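You operate a simulated robot arm through the tools that you are given. There is no shell and no other tool. Be economical: measure what you need, move in short steps, check, and stop when the job is done.

You run a simulated robot arm. Do the job below in one go: nothing can be reset, and whatever is moved stays where it is left.

TASK
On the wide grey belt, make the paste dauber and the orange core change places.
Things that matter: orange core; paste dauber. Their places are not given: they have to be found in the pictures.

The check looks at the end state, three seconds after you hand in, the way a careful person would. Anything else that was tipped, shoved, dropped, spilled or broken makes it a failure.

THE ROBOT
A 7-joint arm with a two-finger parallel gripper, fixed in place. Base frame: the origin is at the foot of the arm, x ahead of it, y to its left, z up; the work surface is at about z = 0. Readings come in m, rad, newtons and seconds.
With the tool pointing down near the work surface it reaches from about 0.24 to 0.62 m from the base axis. Its first joint turns from -1.152 to 1.152 rad. Payload 2.6 kg.
Tool frame: the origin (TCP) lies between the finger pads and is the grasp point; the fingertips stand 0.03 m ahead of it; z points along the fingers, y is the line along which they close. The gripper opens to 0.094 m. The fingers are 0.028 m wide and 0.01 m thick; the gripper's body (0.05 by 0.096 m) begins 0.055 m behind the TCP.
Orientation is that of the tool frame in the base frame, as a unit quaternion [w, x, y, z]. With the fingers straight down and closing along the base's y, the tool's x points along the base's -x, its y along +y and its z along -z.

THE INTERFACE
- The arm moves only by the tool drive_tool. Its argument "motion" is a list of rows, each a list of 2 entries, a list of its own where there are three numbers: the shift along the base's x, y, z in units of 50 mm (1.0 is 50 mm), then the turn about the base's z in units of 6 degrees (1.0 is 6 degrees). In form: [[[dx, dy, dz], twist], ...]. A call has 1 to 20 rows; each row shifts and turns the commanded pose from where the row before left it. "fingers" is the opening, from 0 (shut) to 1 (fully open), set as the call begins (left out, the last holds). A call with a number of a shift or a turn outside -1 to 1 is refused whole. Rows are played at 5 a second. More than 0.05 m and 0.15 rad between two rows, or a gripper value outside its range, and nothing of the call is played. Where a pose cannot be reached the arm comes as near as it can. A force on the tool above 40 N (or 10 N above the force at the start of the call, whichever is more), or a blocked arm, ends the call early, and 0.2 s more pass. Each finger travels about 0.072 m/s and halts on what it meets, pressing with about 32 N; the grip force reading is that of the motor and also rises with nothing between the fingers. The clock runs only during rows and for 0.2 s after the last one: add rows that do not move to give the fingers time. The reply holds the time, the measured pose of the TCP, the force on the tool along the base axes, the opening and the grip force, in the units named above and with some noise.
- Cameras (640 x 400 px; columns grow to the right, rows downward): "scene" is fixed at [0.0113, 0.415, 0.582]; the picture's right is [-0.94, -0.34, 0.00], its down [-0.14, 0.38, -0.91] and it looks along [0.31, -0.86, -0.41] (base axes); focal length 310 px, centre (320, 200). "wrist" rides on the gripper at [-0.037, 0, -0.058] in the tool frame; the picture's right is [0.00, -1.00, 0.00], its down [0.97, 0.00, -0.24] and it looks along [0.24, 0.00, 0.97] (tool axes); focal length 218 px, centre (320, 200).
- get_image(camera): a new picture of that camera. It takes no simulated time.
- measure_at(camera, pixels): for up to 12 pixels [column, row] of the newest picture of that camera ("zoom" is the newest enlarged one), the place [x, y, z] in the base frame of the surface seen there, good to about 0.002 m. It takes no simulated time.
- close_up(camera, box): a new picture of the part [left, top, right, bottom] of that camera's present view, enlarged. It takes no simulated time.
- hand_in(): hands the job in; it is judged then, once.

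Keep the steps short. Do not move on a guess: measure, check each grasp and each placing, and mend mistakes. In all there are 80 turns and 54 pictures (those below and enlarged ones count). Leave the gripper open and the arm clear of the work at the hand-in unless told otherwise, and finish with a single line.

The tools are called after "Emit:" as name(argument=value, ...) on one line, values as JSON. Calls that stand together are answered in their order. drive_tool: Moves the arm, as the interface text tells. Its arguments: {"type":"object","properties":{"motion":{"type":"array","items":{"type":"array"}},"fingers":{"type":"number"}},"required":["motion"]} The other tools are called the same way: get_image (camera) takes a picture; measure_at (camera, pixels) gives the place of the surface under pixels of a picture; close_up (camera, box) takes an enlarged picture of a part of a camera's view; hand_in () hands the job in.

At the start:

```text
clock: 0.0
eef_pos: [0.3147, -0.2876, 0.3226]
ee_rot: [0.0, 0.0, 1.0, 0.001]
ft_force: [-0.1, -0.3, 0.4]
width: 0.0939
gripper_force: 0.1
```

scene: 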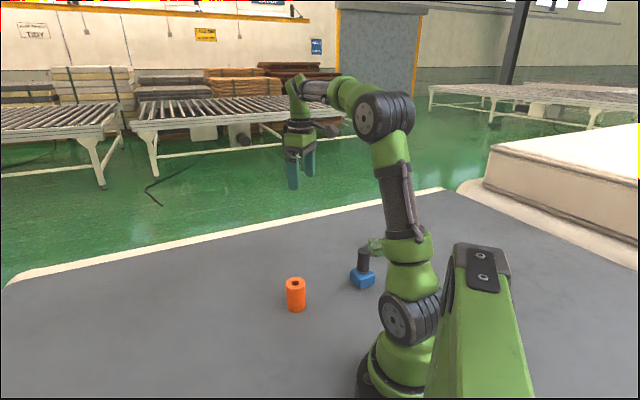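
wrist: 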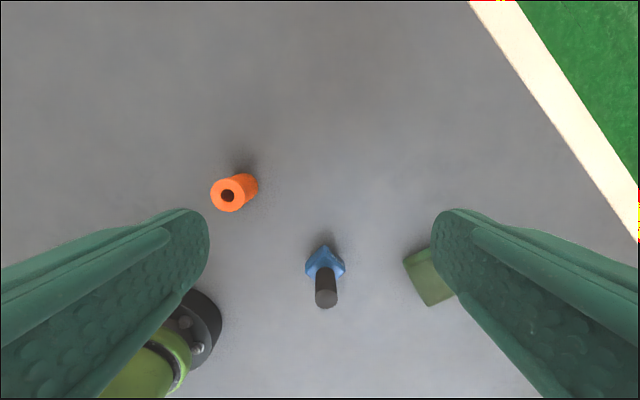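

I see the orange core at wrist (230,192), the dauber (blue head, black handle) at (325,275), and a green block at (430,275). I'll enlarge both views next and measure them.

Emit:
close_up(camera="wrist", box=[190, 140, 470, 315])

Emit:
close_up(camera="scene", box=[260, 220, 420, 320])

Emit:
measure_at(camera="wrist", pixels=[[228, 196], [218, 186], [238, 204], [250, 186], [325, 300], [325, 252], [310, 268], [340, 268], [326, 282], [430, 280], [412, 262], [300, 220]])

Emit:
measure_at(camera="scene", pixels=[[295, 283], [295, 279], [295, 300], [287, 295], [304, 295], [363, 252], [363, 265], [362, 282], [352, 275], [374, 278], [362, 274], [320, 310]])

```text
2.29 times, centred on (330, 228) of wrist
```

zoom: 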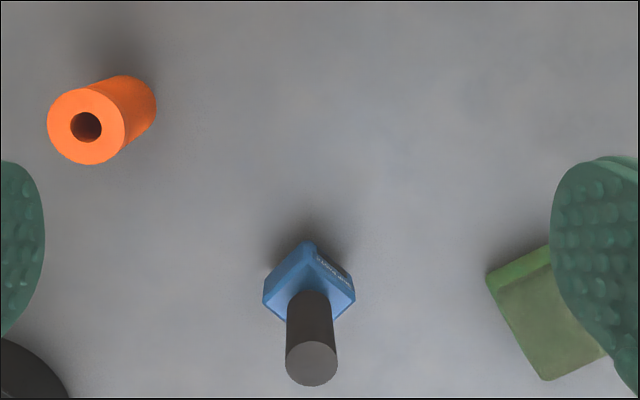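

```text
4.00 times, centred on (340, 270) of scene
```

zoom: 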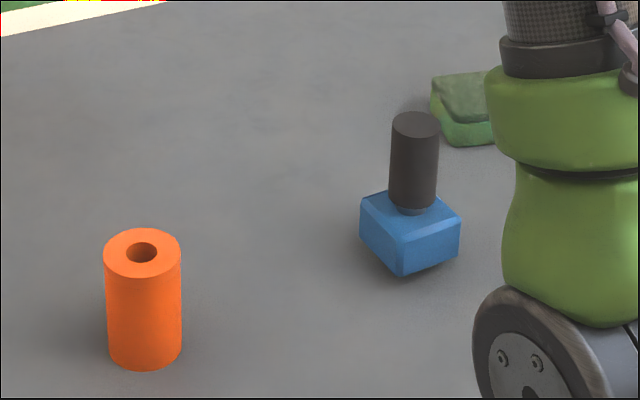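

```text
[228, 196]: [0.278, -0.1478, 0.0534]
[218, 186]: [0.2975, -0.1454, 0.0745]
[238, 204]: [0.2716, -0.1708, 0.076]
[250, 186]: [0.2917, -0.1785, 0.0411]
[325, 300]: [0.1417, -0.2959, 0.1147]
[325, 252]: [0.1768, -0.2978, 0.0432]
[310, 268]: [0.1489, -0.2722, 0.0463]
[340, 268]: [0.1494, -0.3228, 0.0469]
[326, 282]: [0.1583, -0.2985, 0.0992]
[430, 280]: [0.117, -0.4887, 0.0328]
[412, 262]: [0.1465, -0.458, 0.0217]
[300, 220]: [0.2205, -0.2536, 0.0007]
```

```text
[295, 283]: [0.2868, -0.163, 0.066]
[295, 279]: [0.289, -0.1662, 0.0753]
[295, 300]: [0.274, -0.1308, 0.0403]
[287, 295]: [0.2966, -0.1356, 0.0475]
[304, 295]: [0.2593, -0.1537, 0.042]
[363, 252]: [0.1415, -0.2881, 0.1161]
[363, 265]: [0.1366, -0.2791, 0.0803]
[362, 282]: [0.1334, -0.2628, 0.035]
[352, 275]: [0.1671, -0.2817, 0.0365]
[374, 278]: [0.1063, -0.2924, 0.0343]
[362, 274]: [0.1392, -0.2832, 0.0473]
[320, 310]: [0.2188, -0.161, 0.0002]
```

The core is a cylinder about 50 mm across and 76 mm tall, at about (0.284,-0.157). The dauber's handle is at about (0.140,-0.297), with its top at 0.116 m, and its head is about 46 mm high. I'll move above the core at z≈0.20 and refine its centre from there.

Emit:
drive_tool(motion=[[[-0.15, 0.65, -0.6], 0], [[-0.15, 0.65, -0.6], 0], [[-0.15, 0.65, -0.6], 0], [[-0.15, 0.65, -0.6], 0], [[0, 0, 0], 0]], fingers=1)

Emit:
get_image(camera="wrist")

```text
clock: 1.2
eef_pos: [0.284, -0.158, 0.1995]
ee_rot: [0.0, 0.0, 1.0, 0.0]
ft_force: [1.1, 0.8, 0.2]
width: 0.0936
gripper_force: 0.0
```

```text
49 pictures are left
```

wrist: 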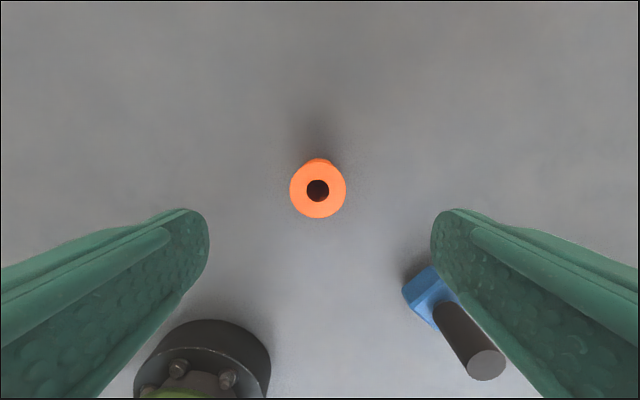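

The core's top ring is centred at about (318,190). I'll measure points around its rim.

Emit:
measure_at(camera="wrist", pixels=[[293, 190], [343, 190], [318, 168], [318, 215], [300, 208], [336, 208], [300, 173], [336, 173], [318, 190]])

```text
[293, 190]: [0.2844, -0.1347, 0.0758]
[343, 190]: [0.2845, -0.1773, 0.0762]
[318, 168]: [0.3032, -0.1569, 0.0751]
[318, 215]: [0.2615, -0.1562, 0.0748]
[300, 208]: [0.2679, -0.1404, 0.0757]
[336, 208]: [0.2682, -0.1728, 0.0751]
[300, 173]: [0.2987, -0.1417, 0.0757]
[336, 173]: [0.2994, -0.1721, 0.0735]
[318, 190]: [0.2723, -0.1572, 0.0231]
```

The core's centre is (0.283,-0.157), within a millimetre of the TCP. Next I'll go straight down to z≈0.045.

Emit:
drive_tool(motion=[[[0, 0.02, -0.7], 0], [[0, 0, -0.7], 0], [[0, 0, -0.7], 0], [[0, 0, -0.6], 0], [[0, 0, -0.4], 0], [[0, 0, 0], 0]])

Emit:
get_image(camera="wrist")

```text
clock: 2.6
eef_pos: [0.2834, -0.1592, 0.0455]
ee_rot: [0.0, 0.0, 1.0, 0.0]
ft_force: [0.2, 0.4, 0.3]
width: 0.094
gripper_force: 0.1
```

```text
48 pictures are left
```

wrist: 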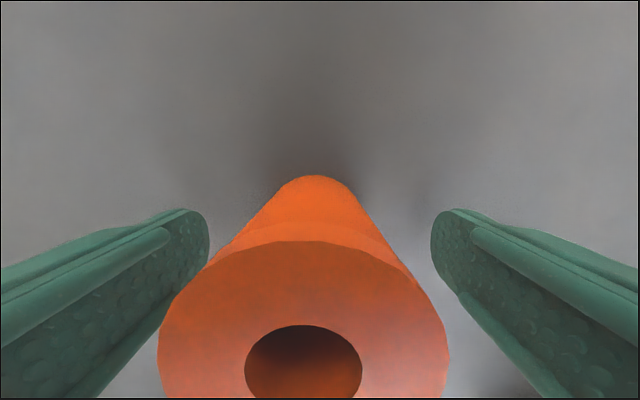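

The core appears about 2.5 mm to the +y side of centre. I'll nudge +y and then close.

Emit:
drive_tool(motion=[[[0, 0.05, 0], 0], [[0, 0, 0], 0]])

Emit:
drive_tool(motion=[[[0, 0, 0], 0], [[0, 0, 0], 0], [[0, 0, 0], 0], [[0, 0, 0], 0], [[0, 0, 0], 0]], fingers=0.4)

```text
clock: 3.2
eef_pos: [0.284, -0.1564, 0.047]
ee_rot: [0.0, 0.0, 1.0, 0.0]
ft_force: [-0.1, 0.3, -0.2]
width: 0.0939
gripper_force: 0.0
```

```text
clock: 4.4
eef_pos: [0.2844, -0.1556, 0.0459]
ee_rot: [-0.001, -0.001, 1.0, 0.0]
ft_force: [0.1, 1.1, 0.1]
width: 0.0475
gripper_force: 32.1
```

The core is gripped: width is 47.5 mm and force is 32 N. I'll lift it 30 mm and check the grasp.

Emit:
drive_tool(motion=[[[0, 0, 0.3], 0], [[0, 0, 0.3], 0], [[0, 0, 0], 0]])

Emit:
get_image(camera="scene")

```text
clock: 5.2
eef_pos: [0.2849, -0.1547, 0.0785]
ee_rot: [0.0, 0.0, 1.0, 0.0]
ft_force: [0.0, 0.5, 0.0]
width: 0.0468
gripper_force: 31.9
```

```text
47 pictures are left
```

scene: 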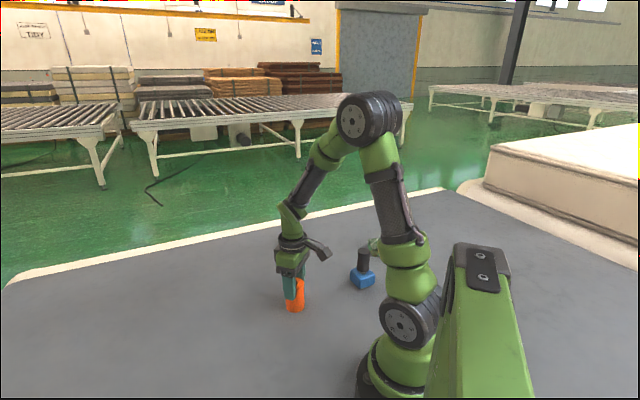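

The core's bottom still appears near row 311, so it may not have lifted. I'll zoom in to see.

Emit:
close_up(camera="scene", box=[250, 230, 362, 330])

Emit:
get_image(camera="wrist")

```text
4.00 times, centred on (306, 280) of scene
```

zoom: 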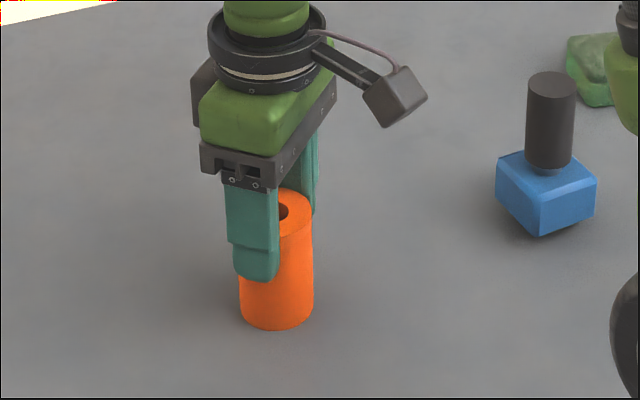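

```text
45 pictures are left
```

wrist: 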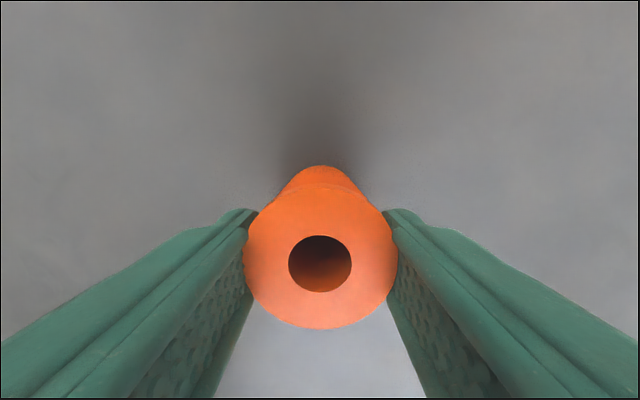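

The fingers slid up the core, which stayed standing on the belt, so it's slippery or heavy. I'll open, go back down slightly lower than before, and regrip with the fingers commanded fully shut.

Emit:
drive_tool(motion=[[[0, 0, 0], 0], [[0, 0, 0], 0], [[0, 0, -0.4], 0], [[0, 0, -0.3], 0], [[0, 0, 0], 0]], fingers=0.8)

Emit:
drive_tool(motion=[[[0, 0, 0], 0], [[0, 0, 0], 0], [[0, 0, 0], 0], [[0, 0, 0], 0], [[0, 0, 0], 0]], fingers=0)

Emit:
drive_tool(motion=[[[0, 0, 0.04], 0], [[0, 0, 0.04], 0], [[0, 0, 0.04], 0], [[0, 0, 0.04], 0], [[0, 0, 0.04], 0]])

Emit:
close_up(camera="scene", box=[250, 230, 362, 330])

```text
clock: 6.4
eef_pos: [0.2841, -0.153, 0.043]
ee_rot: [0.0, -0.001, 1.0, 0.0]
ft_force: [-0.5, 0.3, 1.1]
width: 0.0751
gripper_force: 0.0
```

```text
clock: 7.6
eef_pos: [0.2841, -0.1539, 0.0431]
ee_rot: [0.0, 0.0, 1.0, 0.0]
ft_force: [-0.2, -0.7, -0.1]
width: 0.0471
gripper_force: 31.5
```

```text
clock: 8.8
eef_pos: [0.2852, -0.1531, 0.0523]
ee_rot: [0.0, 0.0, 1.0, 0.001]
ft_force: [0.1, -0.3, -0.2]
width: 0.0469
gripper_force: 32.3
```

```text
4.00 times, centred on (306, 280) of scene
```

zoom: 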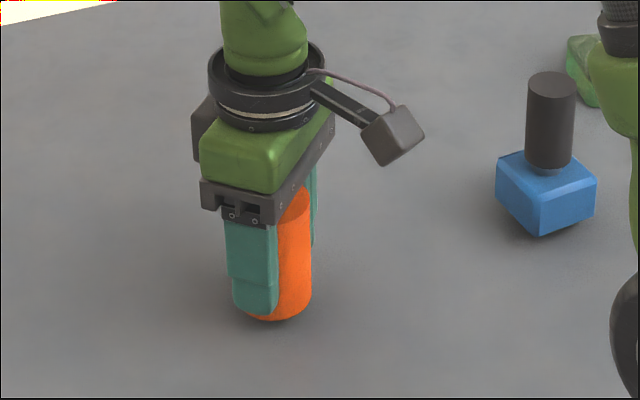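

This time the core's bottom sits higher (zoom row 320, was 330), so it seems lifted. I'll hold still for a second to see whether it creeps down.

Emit:
drive_tool(motion=[[[0, 0, 0], 0], [[0, 0, 0], 0], [[0, 0, 0], 0], [[0, 0, 0], 0], [[0, 0, 0], 0]])

Emit:
close_up(camera="scene", box=[250, 230, 362, 330])

Emit:
get_image(camera="wrist")

Emit:
measure_at(camera="wrist", pixels=[[318, 300], [270, 300], [360, 300], [320, 280]])

```text
clock: 10.0
eef_pos: [0.2859, -0.1534, 0.0519]
ee_rot: [0.0, 0.0, 1.0, 0.0]
ft_force: [-0.5, 0.0, -1.1]
width: 0.0472
gripper_force: 31.8
```

```text
4.00 times, centred on (306, 280) of scene
```

zoom: 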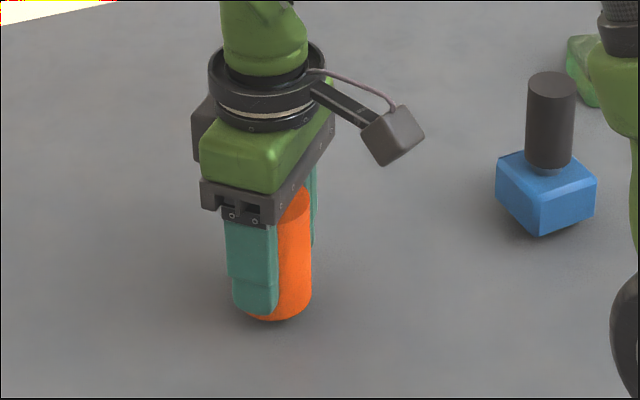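

```text
42 pictures are left
```

wrist: 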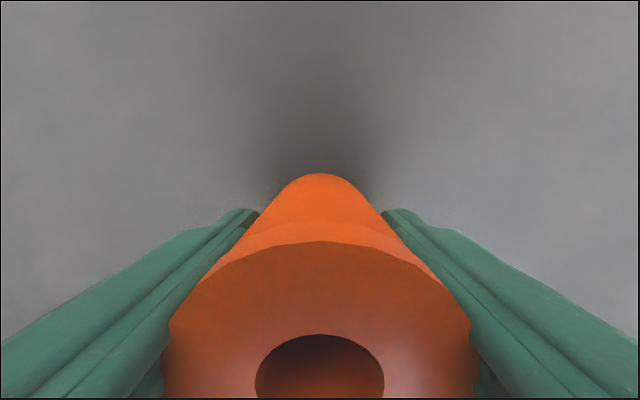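

```text
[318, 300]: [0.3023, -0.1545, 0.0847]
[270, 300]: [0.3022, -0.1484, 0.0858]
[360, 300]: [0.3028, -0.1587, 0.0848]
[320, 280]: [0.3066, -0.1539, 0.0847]
```

The core's top is at z≈0.085, so it is up 9 mm and isn't creeping. A slow lift works where the quick one didn't. I'll carry it slowly at this height to a free parking spot at about (0.33,-0.275).

Emit:
drive_tool(motion=[[[0.03, -0.1, 0], 0], [[0.06, -0.16, 0], 0], [[0.08, -0.2, 0], 0], [[0.08, -0.2, 0], 0], [[0.08, -0.2, 0], 0], [[0.08, -0.2, 0], 0], [[0.08, -0.2, 0], 0], [[0.08, -0.2, 0], 0], [[0.08, -0.2, 0], 0], [[0.08, -0.2, 0], 0], [[0.08, -0.2, 0], 0], [[0.06, -0.2, 0], 0], [[0.04, -0.16, 0], 0], [[0, -0.1, 0], 0], [[0, 0, 0], 0]])

Emit:
close_up(camera="scene", box=[230, 200, 390, 300])

Emit:
get_image(camera="wrist")

Emit:
measure_at(camera="wrist", pixels=[[318, 300], [270, 300], [360, 300], [320, 280]])

```text
clock: 13.2
eef_pos: [0.3309, -0.2808, 0.0522]
ee_rot: [-0.001, 0.0, 1.0, 0.0]
ft_force: [0.5, 0.7, -0.8]
width: 0.047
gripper_force: 32.5
```

```text
4.00 times, centred on (310, 250) of scene
```

zoom: 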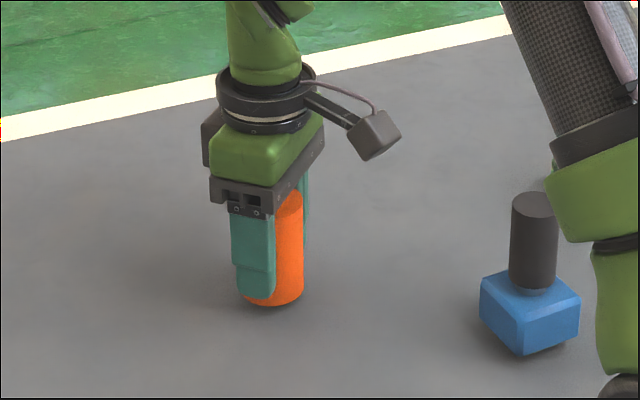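

```text
40 pictures are left
```

wrist: 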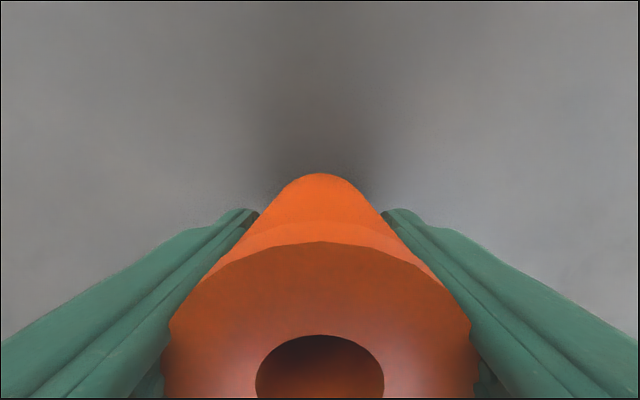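

```text
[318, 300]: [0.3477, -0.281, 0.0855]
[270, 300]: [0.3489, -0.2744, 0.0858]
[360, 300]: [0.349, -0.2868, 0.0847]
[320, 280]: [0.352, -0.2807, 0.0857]
```

The grip held and the core is unchanged. I'll lower it 9 mm slowly to set it down.

Emit:
drive_tool(motion=[[[0, 0, -0.06], 0], [[0, 0, -0.06], 0], [[0, 0, -0.05], 0], [[0, 0, -0.02], 0], [[0, 0, 0], 0]])

Emit:
get_image(camera="wrist")

Emit:
measure_at(camera="wrist", pixels=[[318, 300], [270, 300], [360, 300], [320, 280]])

```text
clock: 14.4
eef_pos: [0.3308, -0.2799, 0.0436]
ee_rot: [-0.001, 0.0, 1.0, 0.0]
ft_force: [0.0, 1.6, 5.4]
width: 0.0467
gripper_force: 31.7
```

```text
39 pictures are left
```

wrist: 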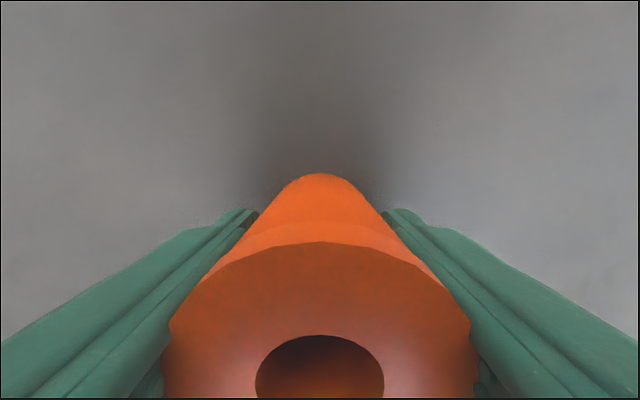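

```text
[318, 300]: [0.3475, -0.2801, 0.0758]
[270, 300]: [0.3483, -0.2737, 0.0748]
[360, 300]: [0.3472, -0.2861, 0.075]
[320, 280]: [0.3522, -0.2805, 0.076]
```

The core's top is back at 0.076 and there is a light upward force, so it's on the belt. I'll release and rise straight up.

Emit:
drive_tool(motion=[[[0, 0, 0], 0], [[0, 0, 0], 0], [[0, 0, 0], 0], [[0, 0, 0], 0]], fingers=1)

Emit:
drive_tool(motion=[[[0, 0, 0.3], 0], [[0, 0, 0.6], 0], [[0, 0, 0.8], 0], [[0, 0, 0.9], 0], [[0, 0, 0.9], 0], [[0, 0, 0], 0]])

Emit:
get_image(camera="wrist")

```text
clock: 15.4
eef_pos: [0.3311, -0.2804, 0.0424]
ee_rot: [0.0, -0.001, 1.0, 0.0]
ft_force: [-0.1, -0.2, -0.2]
width: 0.094
gripper_force: 0.0
```

```text
clock: 16.8
eef_pos: [0.3324, -0.278, 0.2204]
ee_rot: [0.0, 0.0, 1.0, 0.0]
ft_force: [0.0, 0.3, -0.4]
width: 0.0939
gripper_force: 0.0
```

```text
38 pictures are left
```

wrist: 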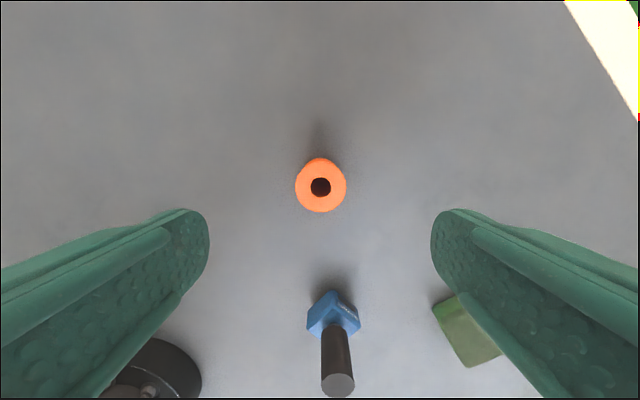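

The core stands upright at the parking spot. Next I'll go above the dauber at about (0.140,-0.297).

Emit:
drive_tool(motion=[[[-0.64, -0.06, 0], 0], [[-0.64, -0.06, 0], 0], [[-0.64, -0.06, 0], 0], [[-0.64, -0.06, 0], 0], [[-0.64, -0.06, 0], 0], [[-0.64, -0.06, 0], 0], [[0, 0, 0], 0], [[0, 0, 0], 0]])

Emit:
get_image(camera="wrist")

```text
clock: 18.6
eef_pos: [0.1377, -0.2978, 0.2187]
ee_rot: [0.0, 0.001, 1.0, 0.0]
ft_force: [-0.2, 0.8, 0.4]
width: 0.094
gripper_force: 0.1
```

```text
37 pictures are left
```

wrist: 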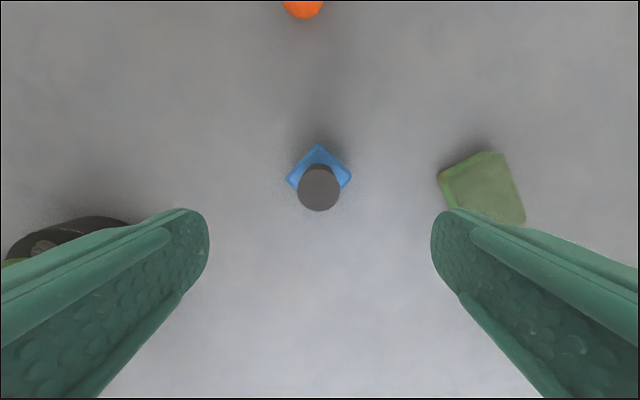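

The handle's top is at (319,188) and the arm reaches this place. I'll measure the handle rim and the head corners.

Emit:
measure_at(camera="wrist", pixels=[[300, 188], [337, 188], [319, 170], [319, 207], [319, 188], [319, 148], [290, 178], [348, 178], [302, 162], [335, 162]])

Emit:
close_up(camera="wrist", box=[270, 130, 370, 220])

```text
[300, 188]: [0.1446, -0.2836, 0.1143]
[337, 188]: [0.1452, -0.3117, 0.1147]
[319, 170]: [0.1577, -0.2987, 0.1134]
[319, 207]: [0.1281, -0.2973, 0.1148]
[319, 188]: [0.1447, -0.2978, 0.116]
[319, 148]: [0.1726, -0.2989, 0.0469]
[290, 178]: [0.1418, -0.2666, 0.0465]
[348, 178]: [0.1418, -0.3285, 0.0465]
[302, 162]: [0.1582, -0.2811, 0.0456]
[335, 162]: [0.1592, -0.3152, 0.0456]
```

```text
4.44 times, centred on (320, 175) of wrist
```

zoom: 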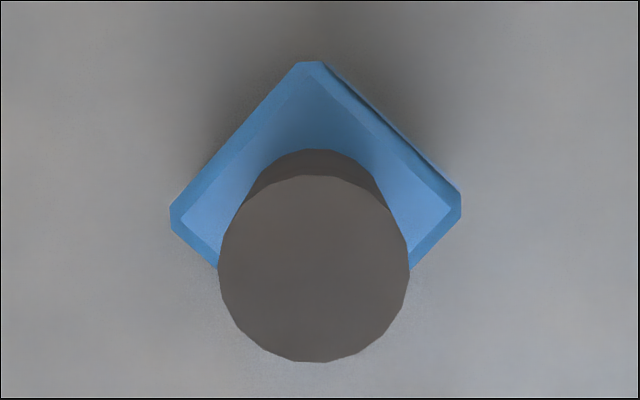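

The handle's centre is (0.1435,-0.298) and the head's is about (0.142,-0.2975). I'll shift +x 5 mm and descend to z≈0.085, leaving the fingertips about 9 mm above the head.

Emit:
drive_tool(motion=[[[0.1, 0, -0.5], 0], [[0, 0, -0.6], 0], [[0, 0, -0.6], 0], [[0, 0, -0.6], 0], [[0, 0, -0.36], 0], [[0, 0, 0], 0], [[0, 0, 0], 0]])

Emit:
get_image(camera="wrist")

```text
clock: 20.2
eef_pos: [0.1462, -0.2995, 0.0847]
ee_rot: [0.0, 0.0, 1.0, 0.0]
ft_force: [0.1, -1.3, 0.4]
width: 0.094
gripper_force: 0.1
```

```text
35 pictures are left
```

wrist: 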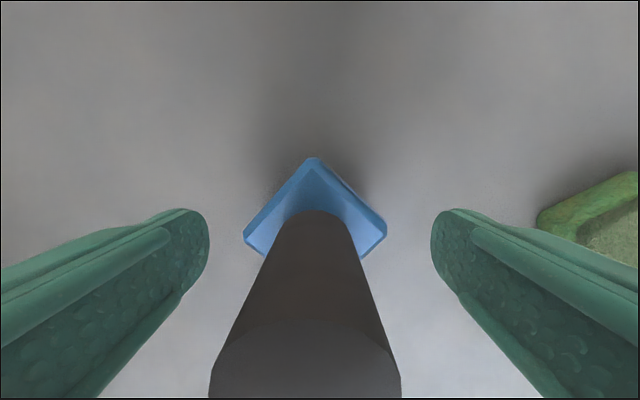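

The handle is about 2 mm toward +y and 2 mm toward -x. I'll correct that and close.

Emit:
drive_tool(motion=[[[-0.05, 0.04, 0], 0], [[0, 0, 0], 0], [[0, 0, 0], 0]])

Emit:
drive_tool(motion=[[[0, 0, 0], 0], [[0, 0, 0], 0], [[0, 0, 0], 0], [[0, 0, 0], 0], [[0, 0, 0], 0], [[0, 0, 0], 0]], fingers=0)

Emit:
drive_tool(motion=[[[0, 0, 0.04], 0], [[0, 0, 0.04], 0], [[0, 0, 0.04], 0], [[0, 0, 0.04], 0], [[0, 0, 0.04], 0], [[0, 0, 0], 0], [[0, 0, 0], 0]])

Emit:
get_image(camera="wrist")

Emit:
close_up(camera="scene", box=[300, 210, 420, 300])

```text
clock: 21.0
eef_pos: [0.1429, -0.2976, 0.0852]
ee_rot: [0.0, -0.001, 1.0, 0.0]
ft_force: [-0.6, -0.1, 0.5]
width: 0.0942
gripper_force: 0.0
```

```text
clock: 22.4
eef_pos: [0.1424, -0.2977, 0.0849]
ee_rot: [0.0, 0.0, 1.0, 0.0]
ft_force: [-0.7, 2.4, 2.7]
width: 0.0328
gripper_force: 32.2
```

```text
clock: 24.0
eef_pos: [0.1398, -0.2964, 0.0937]
ee_rot: [0.0, 0.0, 1.0, 0.0]
ft_force: [-0.4, -0.4, -3.8]
width: 0.033
gripper_force: 31.8
```

```text
34 pictures are left
```

wrist: 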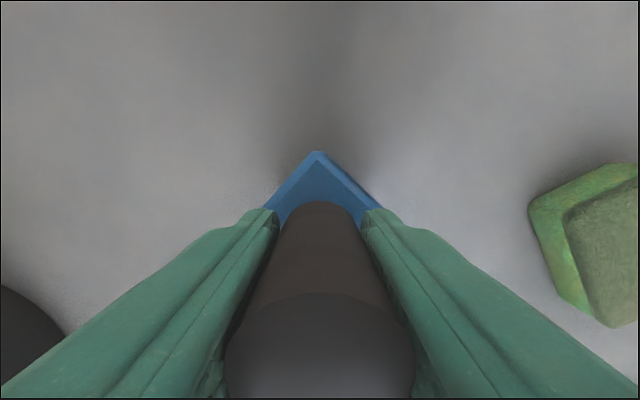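

```text
4.44 times, centred on (360, 255) of scene
```

zoom: 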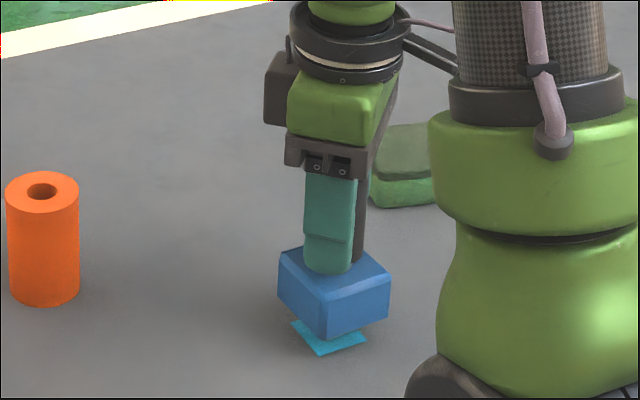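

The dauber is lifted, with about -3.8 N of load. There is something cyan under it, so I'll zoom in and measure whether it's on the belt or on the dauber's sole.

Emit:
close_up(camera="scene", box=[340, 260, 390, 300])

Emit:
measure_at(camera="scene", pixels=[[367, 285], [373, 288], [380, 286], [372, 285], [375, 291]])

```text
10.00 times, centred on (365, 280) of scene
```

zoom: 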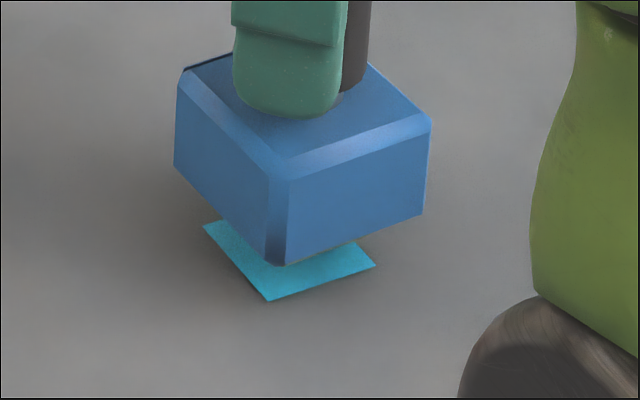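

```text
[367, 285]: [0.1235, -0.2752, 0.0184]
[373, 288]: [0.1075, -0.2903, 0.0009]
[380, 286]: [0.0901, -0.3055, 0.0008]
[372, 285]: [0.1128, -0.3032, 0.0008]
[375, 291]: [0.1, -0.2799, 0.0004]
```

My pixel conversion was off: the cyan patch is at scene (354–370, 283–290). I'll measure there again.

Emit:
measure_at(camera="zoom", pixels=[[215, 228], [268, 296], [368, 264], [300, 282], [340, 258], [268, 275], [300, 330]])

```text
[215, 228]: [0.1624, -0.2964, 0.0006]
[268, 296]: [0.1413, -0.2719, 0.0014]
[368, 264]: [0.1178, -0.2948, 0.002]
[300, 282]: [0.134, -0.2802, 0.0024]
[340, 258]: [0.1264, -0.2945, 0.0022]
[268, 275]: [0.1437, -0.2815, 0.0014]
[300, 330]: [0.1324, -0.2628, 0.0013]
```

The cyan patch lies flat on the belt at about (0.141,-0.296): it's a paste print under the dauber. So the dauber must touch the belt only once, at its goal, with no dragging. I'll lift another 20 mm gently.

Emit:
drive_tool(motion=[[[0, 0, 0.05], 0], [[0, 0, 0.08], 0], [[0, 0, 0.1], 0], [[0, 0, 0.1], 0], [[0, 0, 0.07], 0], [[0, 0, 0], 0]])

Emit:
close_up(camera="scene", box=[300, 210, 420, 300])

```text
clock: 25.4
eef_pos: [0.1408, -0.2957, 0.1159]
ee_rot: [0.0, 0.001, 1.0, 0.0]
ft_force: [-0.1, 0.1, -4.1]
width: 0.0328
gripper_force: 32.4
```

```text
4.44 times, centred on (360, 255) of scene
```

zoom: 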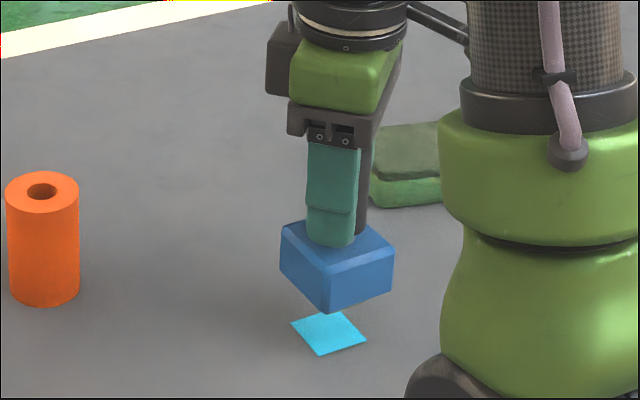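

The grip holds and the print is fully visible. I'll measure its corners for the dauber's exact place.

Emit:
measure_at(camera="zoom", pixels=[[295, 324], [320, 352], [362, 342], [337, 315], [328, 333]])

Emit:
drive_tool(motion=[[[0.1, 0.1, 0], 0], [[0.16, 0.16, 0], 0], [[0.2, 0.2, 0], 0], [[0.22, 0.22, 0], 0], [[0.22, 0.22, 0], 0], [[0.22, 0.22, 0], 0], [[0.22, 0.22, 0], 0], [[0.22, 0.22, 0], 0], [[0.22, 0.22, 0], 0], [[0.22, 0.22, 0], 0], [[0.22, 0.22, 0], 0], [[0.22, 0.22, 0], 0], [[0.2, 0.2, 0], 0], [[0.16, 0.16, 0], 0], [[0.1, 0.1, 0], 0], [[0.1, 0.1, 0], 0], [[0, 0, 0], 0], [[0, 0, 0], 0]])

Emit:
get_image(camera="wrist")

Emit:
get_image(camera="scene")

```text
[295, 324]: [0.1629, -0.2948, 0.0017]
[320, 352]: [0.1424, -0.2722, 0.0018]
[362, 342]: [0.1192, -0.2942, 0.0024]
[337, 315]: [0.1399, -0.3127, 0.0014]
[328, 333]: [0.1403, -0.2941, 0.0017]
```

```text
clock: 29.2
eef_pos: [0.2903, -0.1452, 0.1141]
ee_rot: [0.0, 0.001, 1.0, 0.0]
ft_force: [-0.9, -0.6, -4.4]
width: 0.033
gripper_force: 31.6
```

```text
30 pictures are left
```

wrist: 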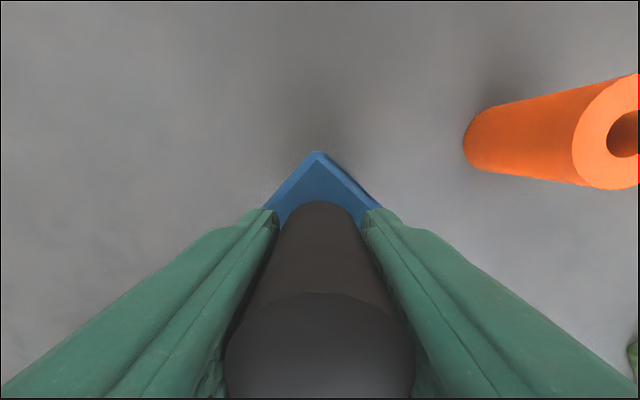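

```text
29 pictures are left
```

scene: 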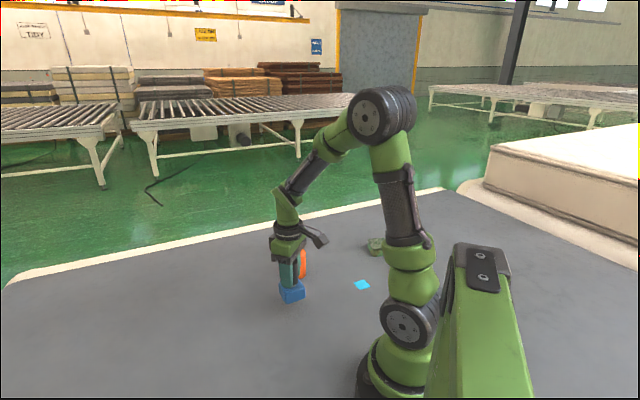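

I summed those rows to 3.0 units instead of 2.8, so I'm about 8–11 mm past the target. I'll come back by 8.5 mm in x and 11 mm in y while still in the air.

Emit:
drive_tool(motion=[[[-0.08, -0.1, 0], 0], [[-0.09, -0.12, 0], 0], [[0, 0, 0], 0], [[0, 0, 0], 0], [[0, 0, 0], 0]])

Emit:
close_up(camera="scene", box=[250, 230, 350, 320])

Emit:
get_image(camera="wrist")

Emit:
measure_at(camera="wrist", pixels=[[318, 154], [318, 165], [272, 205], [370, 203]])

```text
clock: 30.4
eef_pos: [0.2815, -0.1575, 0.1153]
ee_rot: [0.001, 0.0, 1.0, 0.0]
ft_force: [-0.4, 0.4, -5.0]
width: 0.0327
gripper_force: 32.1
```

```text
4.44 times, centred on (300, 275) of scene
```

zoom: 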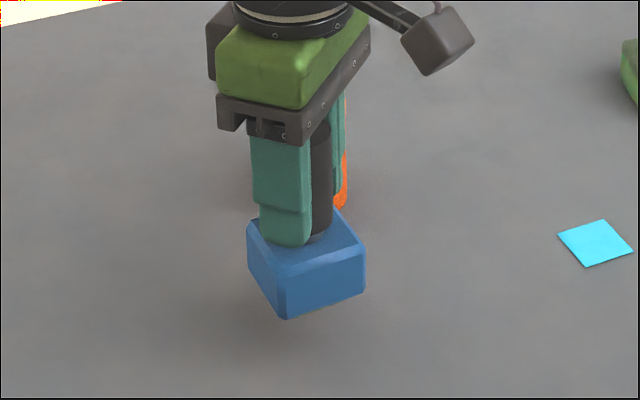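

```text
27 pictures are left
```

wrist: 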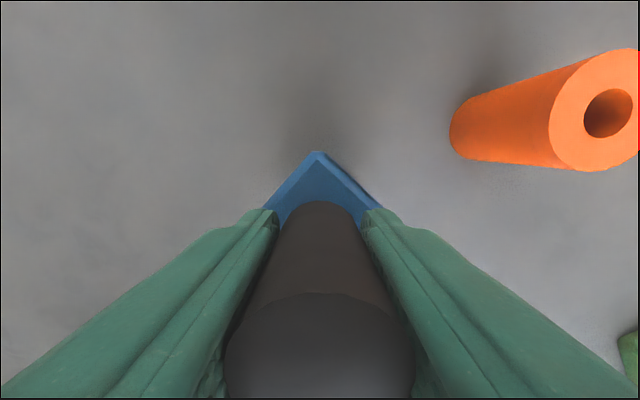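

```text
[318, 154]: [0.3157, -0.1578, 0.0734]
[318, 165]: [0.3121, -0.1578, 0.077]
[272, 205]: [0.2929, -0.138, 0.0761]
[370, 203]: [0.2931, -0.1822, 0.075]
```

The head's front corner is at x≈0.3155, so its centre is about (0.284,-0.158). That's over the core's old place, with the sole about 30 mm up. I'll lower slowly by 28 mm and then feel for contact.

Emit:
drive_tool(motion=[[[0, 0, -0.06], 0], [[0, 0, -0.1], 0], [[0, 0, -0.1], 0], [[0, 0, -0.1], 0], [[0, 0, -0.1], 0], [[0, 0, -0.06], 0], [[0, 0, -0.04], 0], [[0, 0, 0], 0], [[0, 0, 0], 0]])

Emit:
get_image(camera="wrist")

Emit:
measure_at(camera="wrist", pixels=[[318, 156], [318, 165], [272, 205], [370, 203]])

```text
clock: 32.4
eef_pos: [0.282, -0.1568, 0.0864]
ee_rot: [0.0, 0.0, 1.0, 0.001]
ft_force: [-0.4, 1.1, -4.0]
width: 0.0327
gripper_force: 32.2
```

```text
26 pictures are left
```

wrist: 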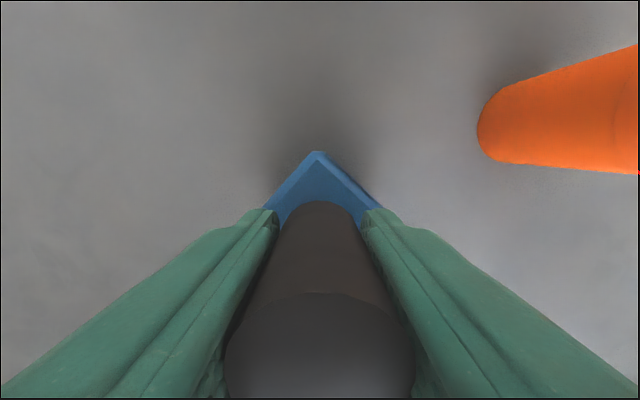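

```text
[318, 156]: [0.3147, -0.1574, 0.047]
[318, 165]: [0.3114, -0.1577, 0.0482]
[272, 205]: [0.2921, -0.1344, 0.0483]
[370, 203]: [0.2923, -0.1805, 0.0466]
```

The load is still -4 N, so it's a millimetre or two above the belt. I'll lower in 1 mm steps until the load lifts.

Emit:
drive_tool(motion=[[[0, 0, -0.02], 0], [[0, 0, -0.02], 0], [[0, 0, 0], 0]])

```text
clock: 33.2
eef_pos: [0.2817, -0.1583, 0.085]
ee_rot: [0.0, 0.0, 1.0, 0.0]
ft_force: [-10.2, 5.4, 24.9]
width: 0.0329
gripper_force: 31.8
```

It's now in firm contact (+25 N), a bit more than needed. I'll ease up 0.7 mm and check before releasing.

Emit:
drive_tool(motion=[[[0, 0, 0.014], 0], [[0, 0, 0], 0]])

```text
clock: 33.8
eef_pos: [0.2834, -0.1571, 0.085]
ee_rot: [0.0, 0.0, 1.0, -0.001]
ft_force: [-2.8, 0.4, 6.6]
width: 0.0329
gripper_force: 32.6
```

The load is now a light +6.6 N, so it's standing on the belt. I'll open and rise straight up.

Emit:
drive_tool(motion=[[[0, 0, 0], 0], [[0, 0, 0], 0], [[0, 0, 0], 0], [[0, 0, 0], 0], [[0, 0, 0], 0]], fingers=1)

Emit:
drive_tool(motion=[[[0, 0, 0.3], 0], [[0, 0, 0.6], 0], [[0, 0, 0.9], 0], [[0, 0, 0.9], 0], [[0, 0, 0], 0], [[0, 0, 0], 0]])

Emit:
get_image(camera="wrist")

Emit:
measure_at(camera="wrist", pixels=[[318, 150], [319, 188], [300, 188], [337, 188], [318, 155]])

```text
clock: 35.0
eef_pos: [0.2828, -0.1572, 0.085]
ee_rot: [0.0, -0.001, 1.0, 0.0]
ft_force: [0.3, -0.5, -0.3]
width: 0.0941
gripper_force: 0.0
```

```text
clock: 36.4
eef_pos: [0.2835, -0.1596, 0.2205]
ee_rot: [0.001, 0.0, 1.0, 0.0]
ft_force: [0.1, 1.1, 0.7]
width: 0.0941
gripper_force: 0.0
```

```text
25 pictures are left
```

wrist: 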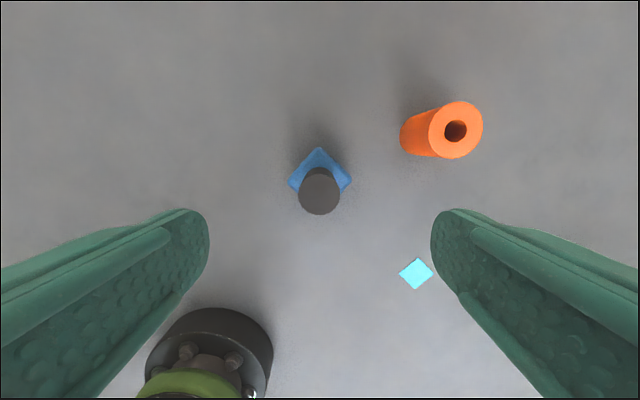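

```text
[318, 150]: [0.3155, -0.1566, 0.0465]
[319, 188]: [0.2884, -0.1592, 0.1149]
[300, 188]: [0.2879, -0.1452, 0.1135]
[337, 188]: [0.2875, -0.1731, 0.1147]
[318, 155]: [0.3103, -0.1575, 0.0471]
```

The dauber stands upright at about (0.284,-0.158). I'll measure the print and the core's rim from this view for the second half.

Emit:
measure_at(camera="wrist", pixels=[[416, 260], [402, 272], [416, 287], [430, 273], [416, 273], [432, 131], [479, 131], [455, 106], [455, 156]])

Emit:
drive_tool(motion=[[[0.2, -0.5, 0], 0], [[0.2, -0.5, 0], 0], [[0.2, -0.5, 0], 0], [[0.2, -0.5, 0], 0], [[0.1, -0.42, 0], 0], [[0, 0, 0], 0], [[0, 0, 0], 0]])

Emit:
get_image(camera="wrist")

Emit:
measure_at(camera="wrist", pixels=[[298, 186], [342, 186], [318, 164], [318, 208]])

```text
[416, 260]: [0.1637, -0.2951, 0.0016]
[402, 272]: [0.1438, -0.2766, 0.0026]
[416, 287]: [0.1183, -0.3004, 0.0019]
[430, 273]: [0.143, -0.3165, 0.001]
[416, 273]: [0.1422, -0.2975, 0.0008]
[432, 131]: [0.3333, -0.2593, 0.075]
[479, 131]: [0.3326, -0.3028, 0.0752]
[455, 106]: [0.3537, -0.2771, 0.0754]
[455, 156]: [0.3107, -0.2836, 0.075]
```

```text
clock: 38.0
eef_pos: [0.3279, -0.2789, 0.2208]
ee_rot: [-0.001, 0.001, 1.0, 0.0]
ft_force: [-0.4, -1.1, -0.2]
width: 0.0942
gripper_force: 0.1
```

```text
24 pictures are left
```

wrist: 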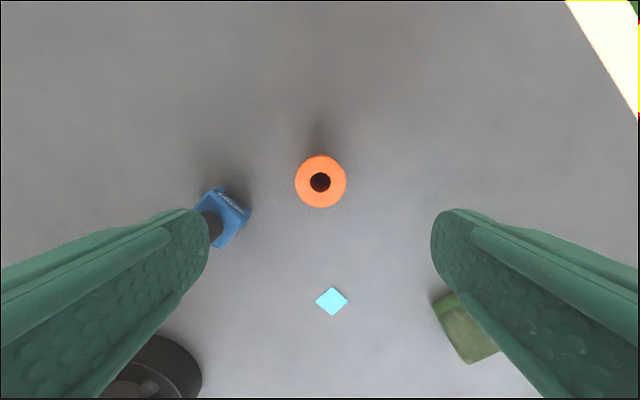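

```text
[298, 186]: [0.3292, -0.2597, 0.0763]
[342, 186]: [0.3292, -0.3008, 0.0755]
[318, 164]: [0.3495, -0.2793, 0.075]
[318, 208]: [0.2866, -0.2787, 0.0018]
```

The core's centre is (0.332,-0.280) and the target (print centre) is (0.1415,-0.297). I'll align +3.5 mm in x and descend to z≈0.043.

Emit:
drive_tool(motion=[[[0.07, -0.02, -0.6], 0], [[0, 0, -0.7], 0], [[0, 0, -0.7], 0], [[0, 0, -0.7], 0], [[0, 0, -0.5], 0], [[0, 0, -0.35], 0], [[0, 0, 0], 0], [[0, 0, 0], 0]])

Emit:
get_image(camera="wrist")

```text
clock: 39.8
eef_pos: [0.3305, -0.2809, 0.0409]
ee_rot: [0.0, 0.001, 1.0, 0.0]
ft_force: [0.2, -0.4, 0.0]
width: 0.0939
gripper_force: 0.1
```

```text
23 pictures are left
```

wrist: 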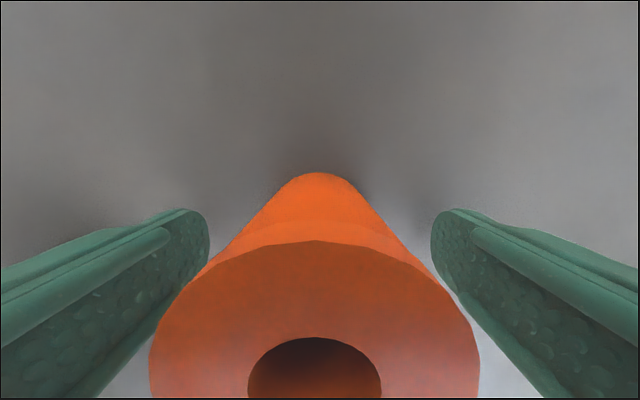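

It's well centred. I'll close fully, then lift slowly by 10 mm and check.

Emit:
drive_tool(motion=[[[0, 0, 0], 0], [[0, 0, 0], 0], [[0, 0, 0], 0], [[0, 0, 0], 0], [[0, 0, 0], 0], [[0, 0, 0], 0]], fingers=0)

Emit:
drive_tool(motion=[[[0, 0, 0.04], 0], [[0, 0, 0.04], 0], [[0, 0, 0.04], 0], [[0, 0, 0.04], 0], [[0, 0, 0.04], 0], [[0, 0, 0.04], 0], [[0, 0, 0], 0], [[0, 0, 0], 0]])

Emit:
get_image(camera="wrist")

Emit:
measure_at(camera="wrist", pixels=[[318, 300], [270, 300], [360, 300], [320, 280], [318, 245]])

```text
clock: 41.2
eef_pos: [0.3307, -0.2809, 0.0409]
ee_rot: [0.0, 0.0, 1.0, 0.0]
ft_force: [-0.1, -0.3, 1.4]
width: 0.0467
gripper_force: 31.9
```

```text
clock: 43.0
eef_pos: [0.3304, -0.2804, 0.0538]
ee_rot: [0.0, 0.001, 1.0, 0.0]
ft_force: [-0.4, 0.6, 0.1]
width: 0.0469
gripper_force: 31.7
```

```text
22 pictures are left
```

wrist: 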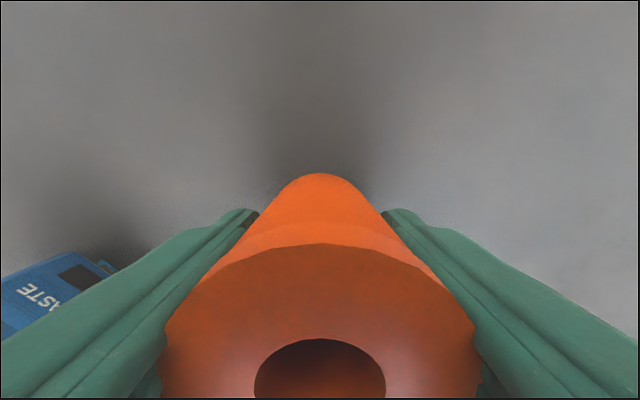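

```text
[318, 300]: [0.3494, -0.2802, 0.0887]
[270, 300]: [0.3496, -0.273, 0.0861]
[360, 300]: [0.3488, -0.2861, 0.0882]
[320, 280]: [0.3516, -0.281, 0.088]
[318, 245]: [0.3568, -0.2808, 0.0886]
```

It's lifted 12 mm and holding: the top is at 0.088 and the core centre at about (0.332,-0.2805). I'll carry it slowly by -190.5 mm in x and -16.5 mm in y to the dauber's old place.

Emit:
drive_tool(motion=[[[-0.1, 0, 0], 0], [[-0.16, 0, 0], 0], [[-0.22, -0.022, 0], 0], [[-0.22, -0.022, 0], 0], [[-0.22, -0.022, 0], 0], [[-0.22, -0.022, 0], 0], [[-0.22, -0.022, 0], 0], [[-0.22, -0.022, 0], 0], [[-0.22, -0.022, 0], 0], [[-0.22, -0.022, 0], 0], [[-0.22, -0.022, 0], 0], [[-0.22, -0.022, 0], 0], [[-0.22, -0.022, 0], 0], [[-0.22, -0.022, 0], 0], [[-0.22, -0.022, 0], 0], [[-0.22, -0.022, 0], 0], [[-0.22, -0.022, 0], 0], [[-0.15, 0, 0], 0], [[-0.1, 0, 0], 0], [[0, 0, 0], 0]])

Emit:
drive_tool(motion=[[[0, 0, 0], 0], [[0, 0, 0], 0]])

Emit:
get_image(camera="wrist")

Emit:
measure_at(camera="wrist", pixels=[[318, 300], [270, 300], [360, 300], [320, 280], [318, 245]])

Emit:
close_up(camera="scene", box=[260, 210, 420, 310])

```text
clock: 47.2
eef_pos: [0.1408, -0.2942, 0.0527]
ee_rot: [0.0, 0.0, 1.0, 0.0]
ft_force: [0.2, -0.3, -1.0]
width: 0.0471
gripper_force: 31.9
```

```text
clock: 47.8
eef_pos: [0.1402, -0.2953, 0.054]
ee_rot: [0.0, 0.0, 1.0, 0.0]
ft_force: [-0.1, -1.2, -0.4]
width: 0.0471
gripper_force: 32.3
```

```text
21 pictures are left
```

wrist: 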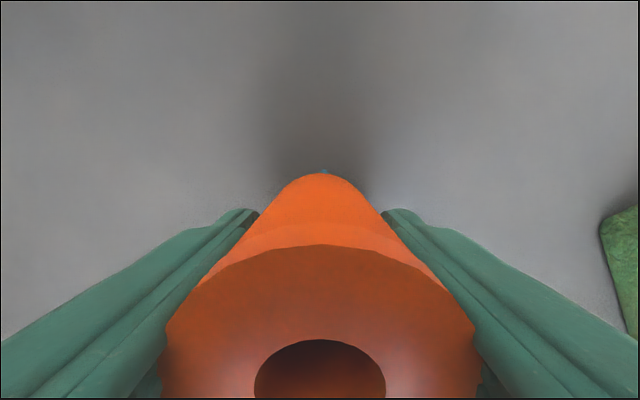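

```text
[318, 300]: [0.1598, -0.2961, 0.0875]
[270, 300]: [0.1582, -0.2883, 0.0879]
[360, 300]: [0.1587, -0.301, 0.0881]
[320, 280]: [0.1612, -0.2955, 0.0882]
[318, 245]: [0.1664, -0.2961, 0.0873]
```

```text
4.00 times, centred on (340, 260) of scene
```

zoom: 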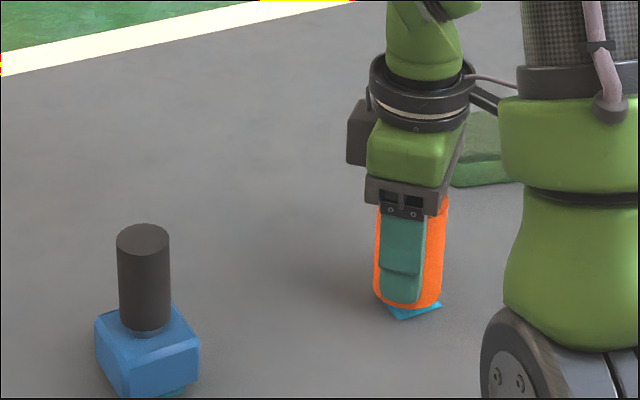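

The core's centre is about (0.142,-0.296), right over the dauber's old place. I'll lower it slowly.

Emit:
drive_tool(motion=[[[0, 0, -0.04], 0], [[0, 0, -0.06], 0], [[0, 0, -0.06], 0], [[0, 0, -0.03], 0], [[0, 0, -0.02], 0], [[0, 0, 0], 0], [[0, 0, 0], 0]])

```text
clock: 49.4
eef_pos: [0.1397, -0.2959, 0.0448]
ee_rot: [0.0, 0.001, 1.0, 0.001]
ft_force: [-0.6, -0.2, -0.6]
width: 0.047
gripper_force: 32.1
```

It isn't touching yet. I'll go down another 1.5 mm.

Emit:
drive_tool(motion=[[[0, 0, -0.015], 0], [[0, 0, -0.015], 0], [[0, 0, 0], 0], [[0, 0, 0], 0]])

Emit:
get_image(camera="wrist")

Emit:
measure_at(camera="wrist", pixels=[[318, 300], [270, 300], [360, 300], [320, 280], [318, 248]])

```text
clock: 50.4
eef_pos: [0.1401, -0.2954, 0.0438]
ee_rot: [0.0, 0.0, 1.0, 0.001]
ft_force: [-0.5, -0.6, -0.6]
width: 0.0469
gripper_force: 32.1
```

```text
19 pictures are left
```

wrist: 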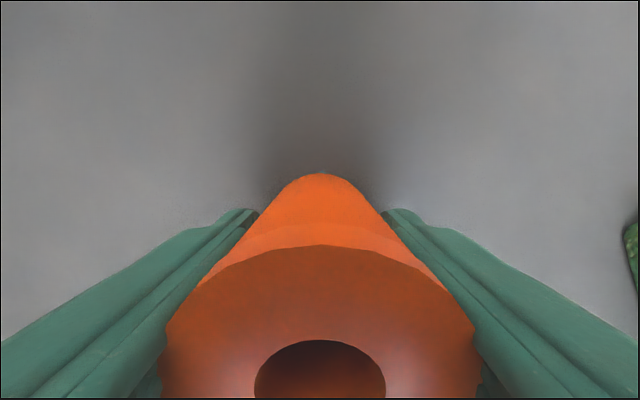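

```text
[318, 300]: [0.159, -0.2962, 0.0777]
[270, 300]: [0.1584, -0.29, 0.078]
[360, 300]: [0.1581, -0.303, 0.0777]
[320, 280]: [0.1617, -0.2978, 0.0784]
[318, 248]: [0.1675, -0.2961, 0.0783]
```

The core's top is at 0.078, so there are about 2 mm to go. I'll lower in 0.7 mm steps.

Emit:
drive_tool(motion=[[[0, 0, -0.014], 0], [[0, 0, -0.014], 0], [[0, 0, 0], 0], [[0, 0, 0], 0]])

```text
clock: 51.4
eef_pos: [0.141, -0.2963, 0.0423]
ee_rot: [0.0, 0.001, 1.0, 0.0]
ft_force: [-2.7, 5.4, 15.6]
width: 0.0468
gripper_force: 31.8
```

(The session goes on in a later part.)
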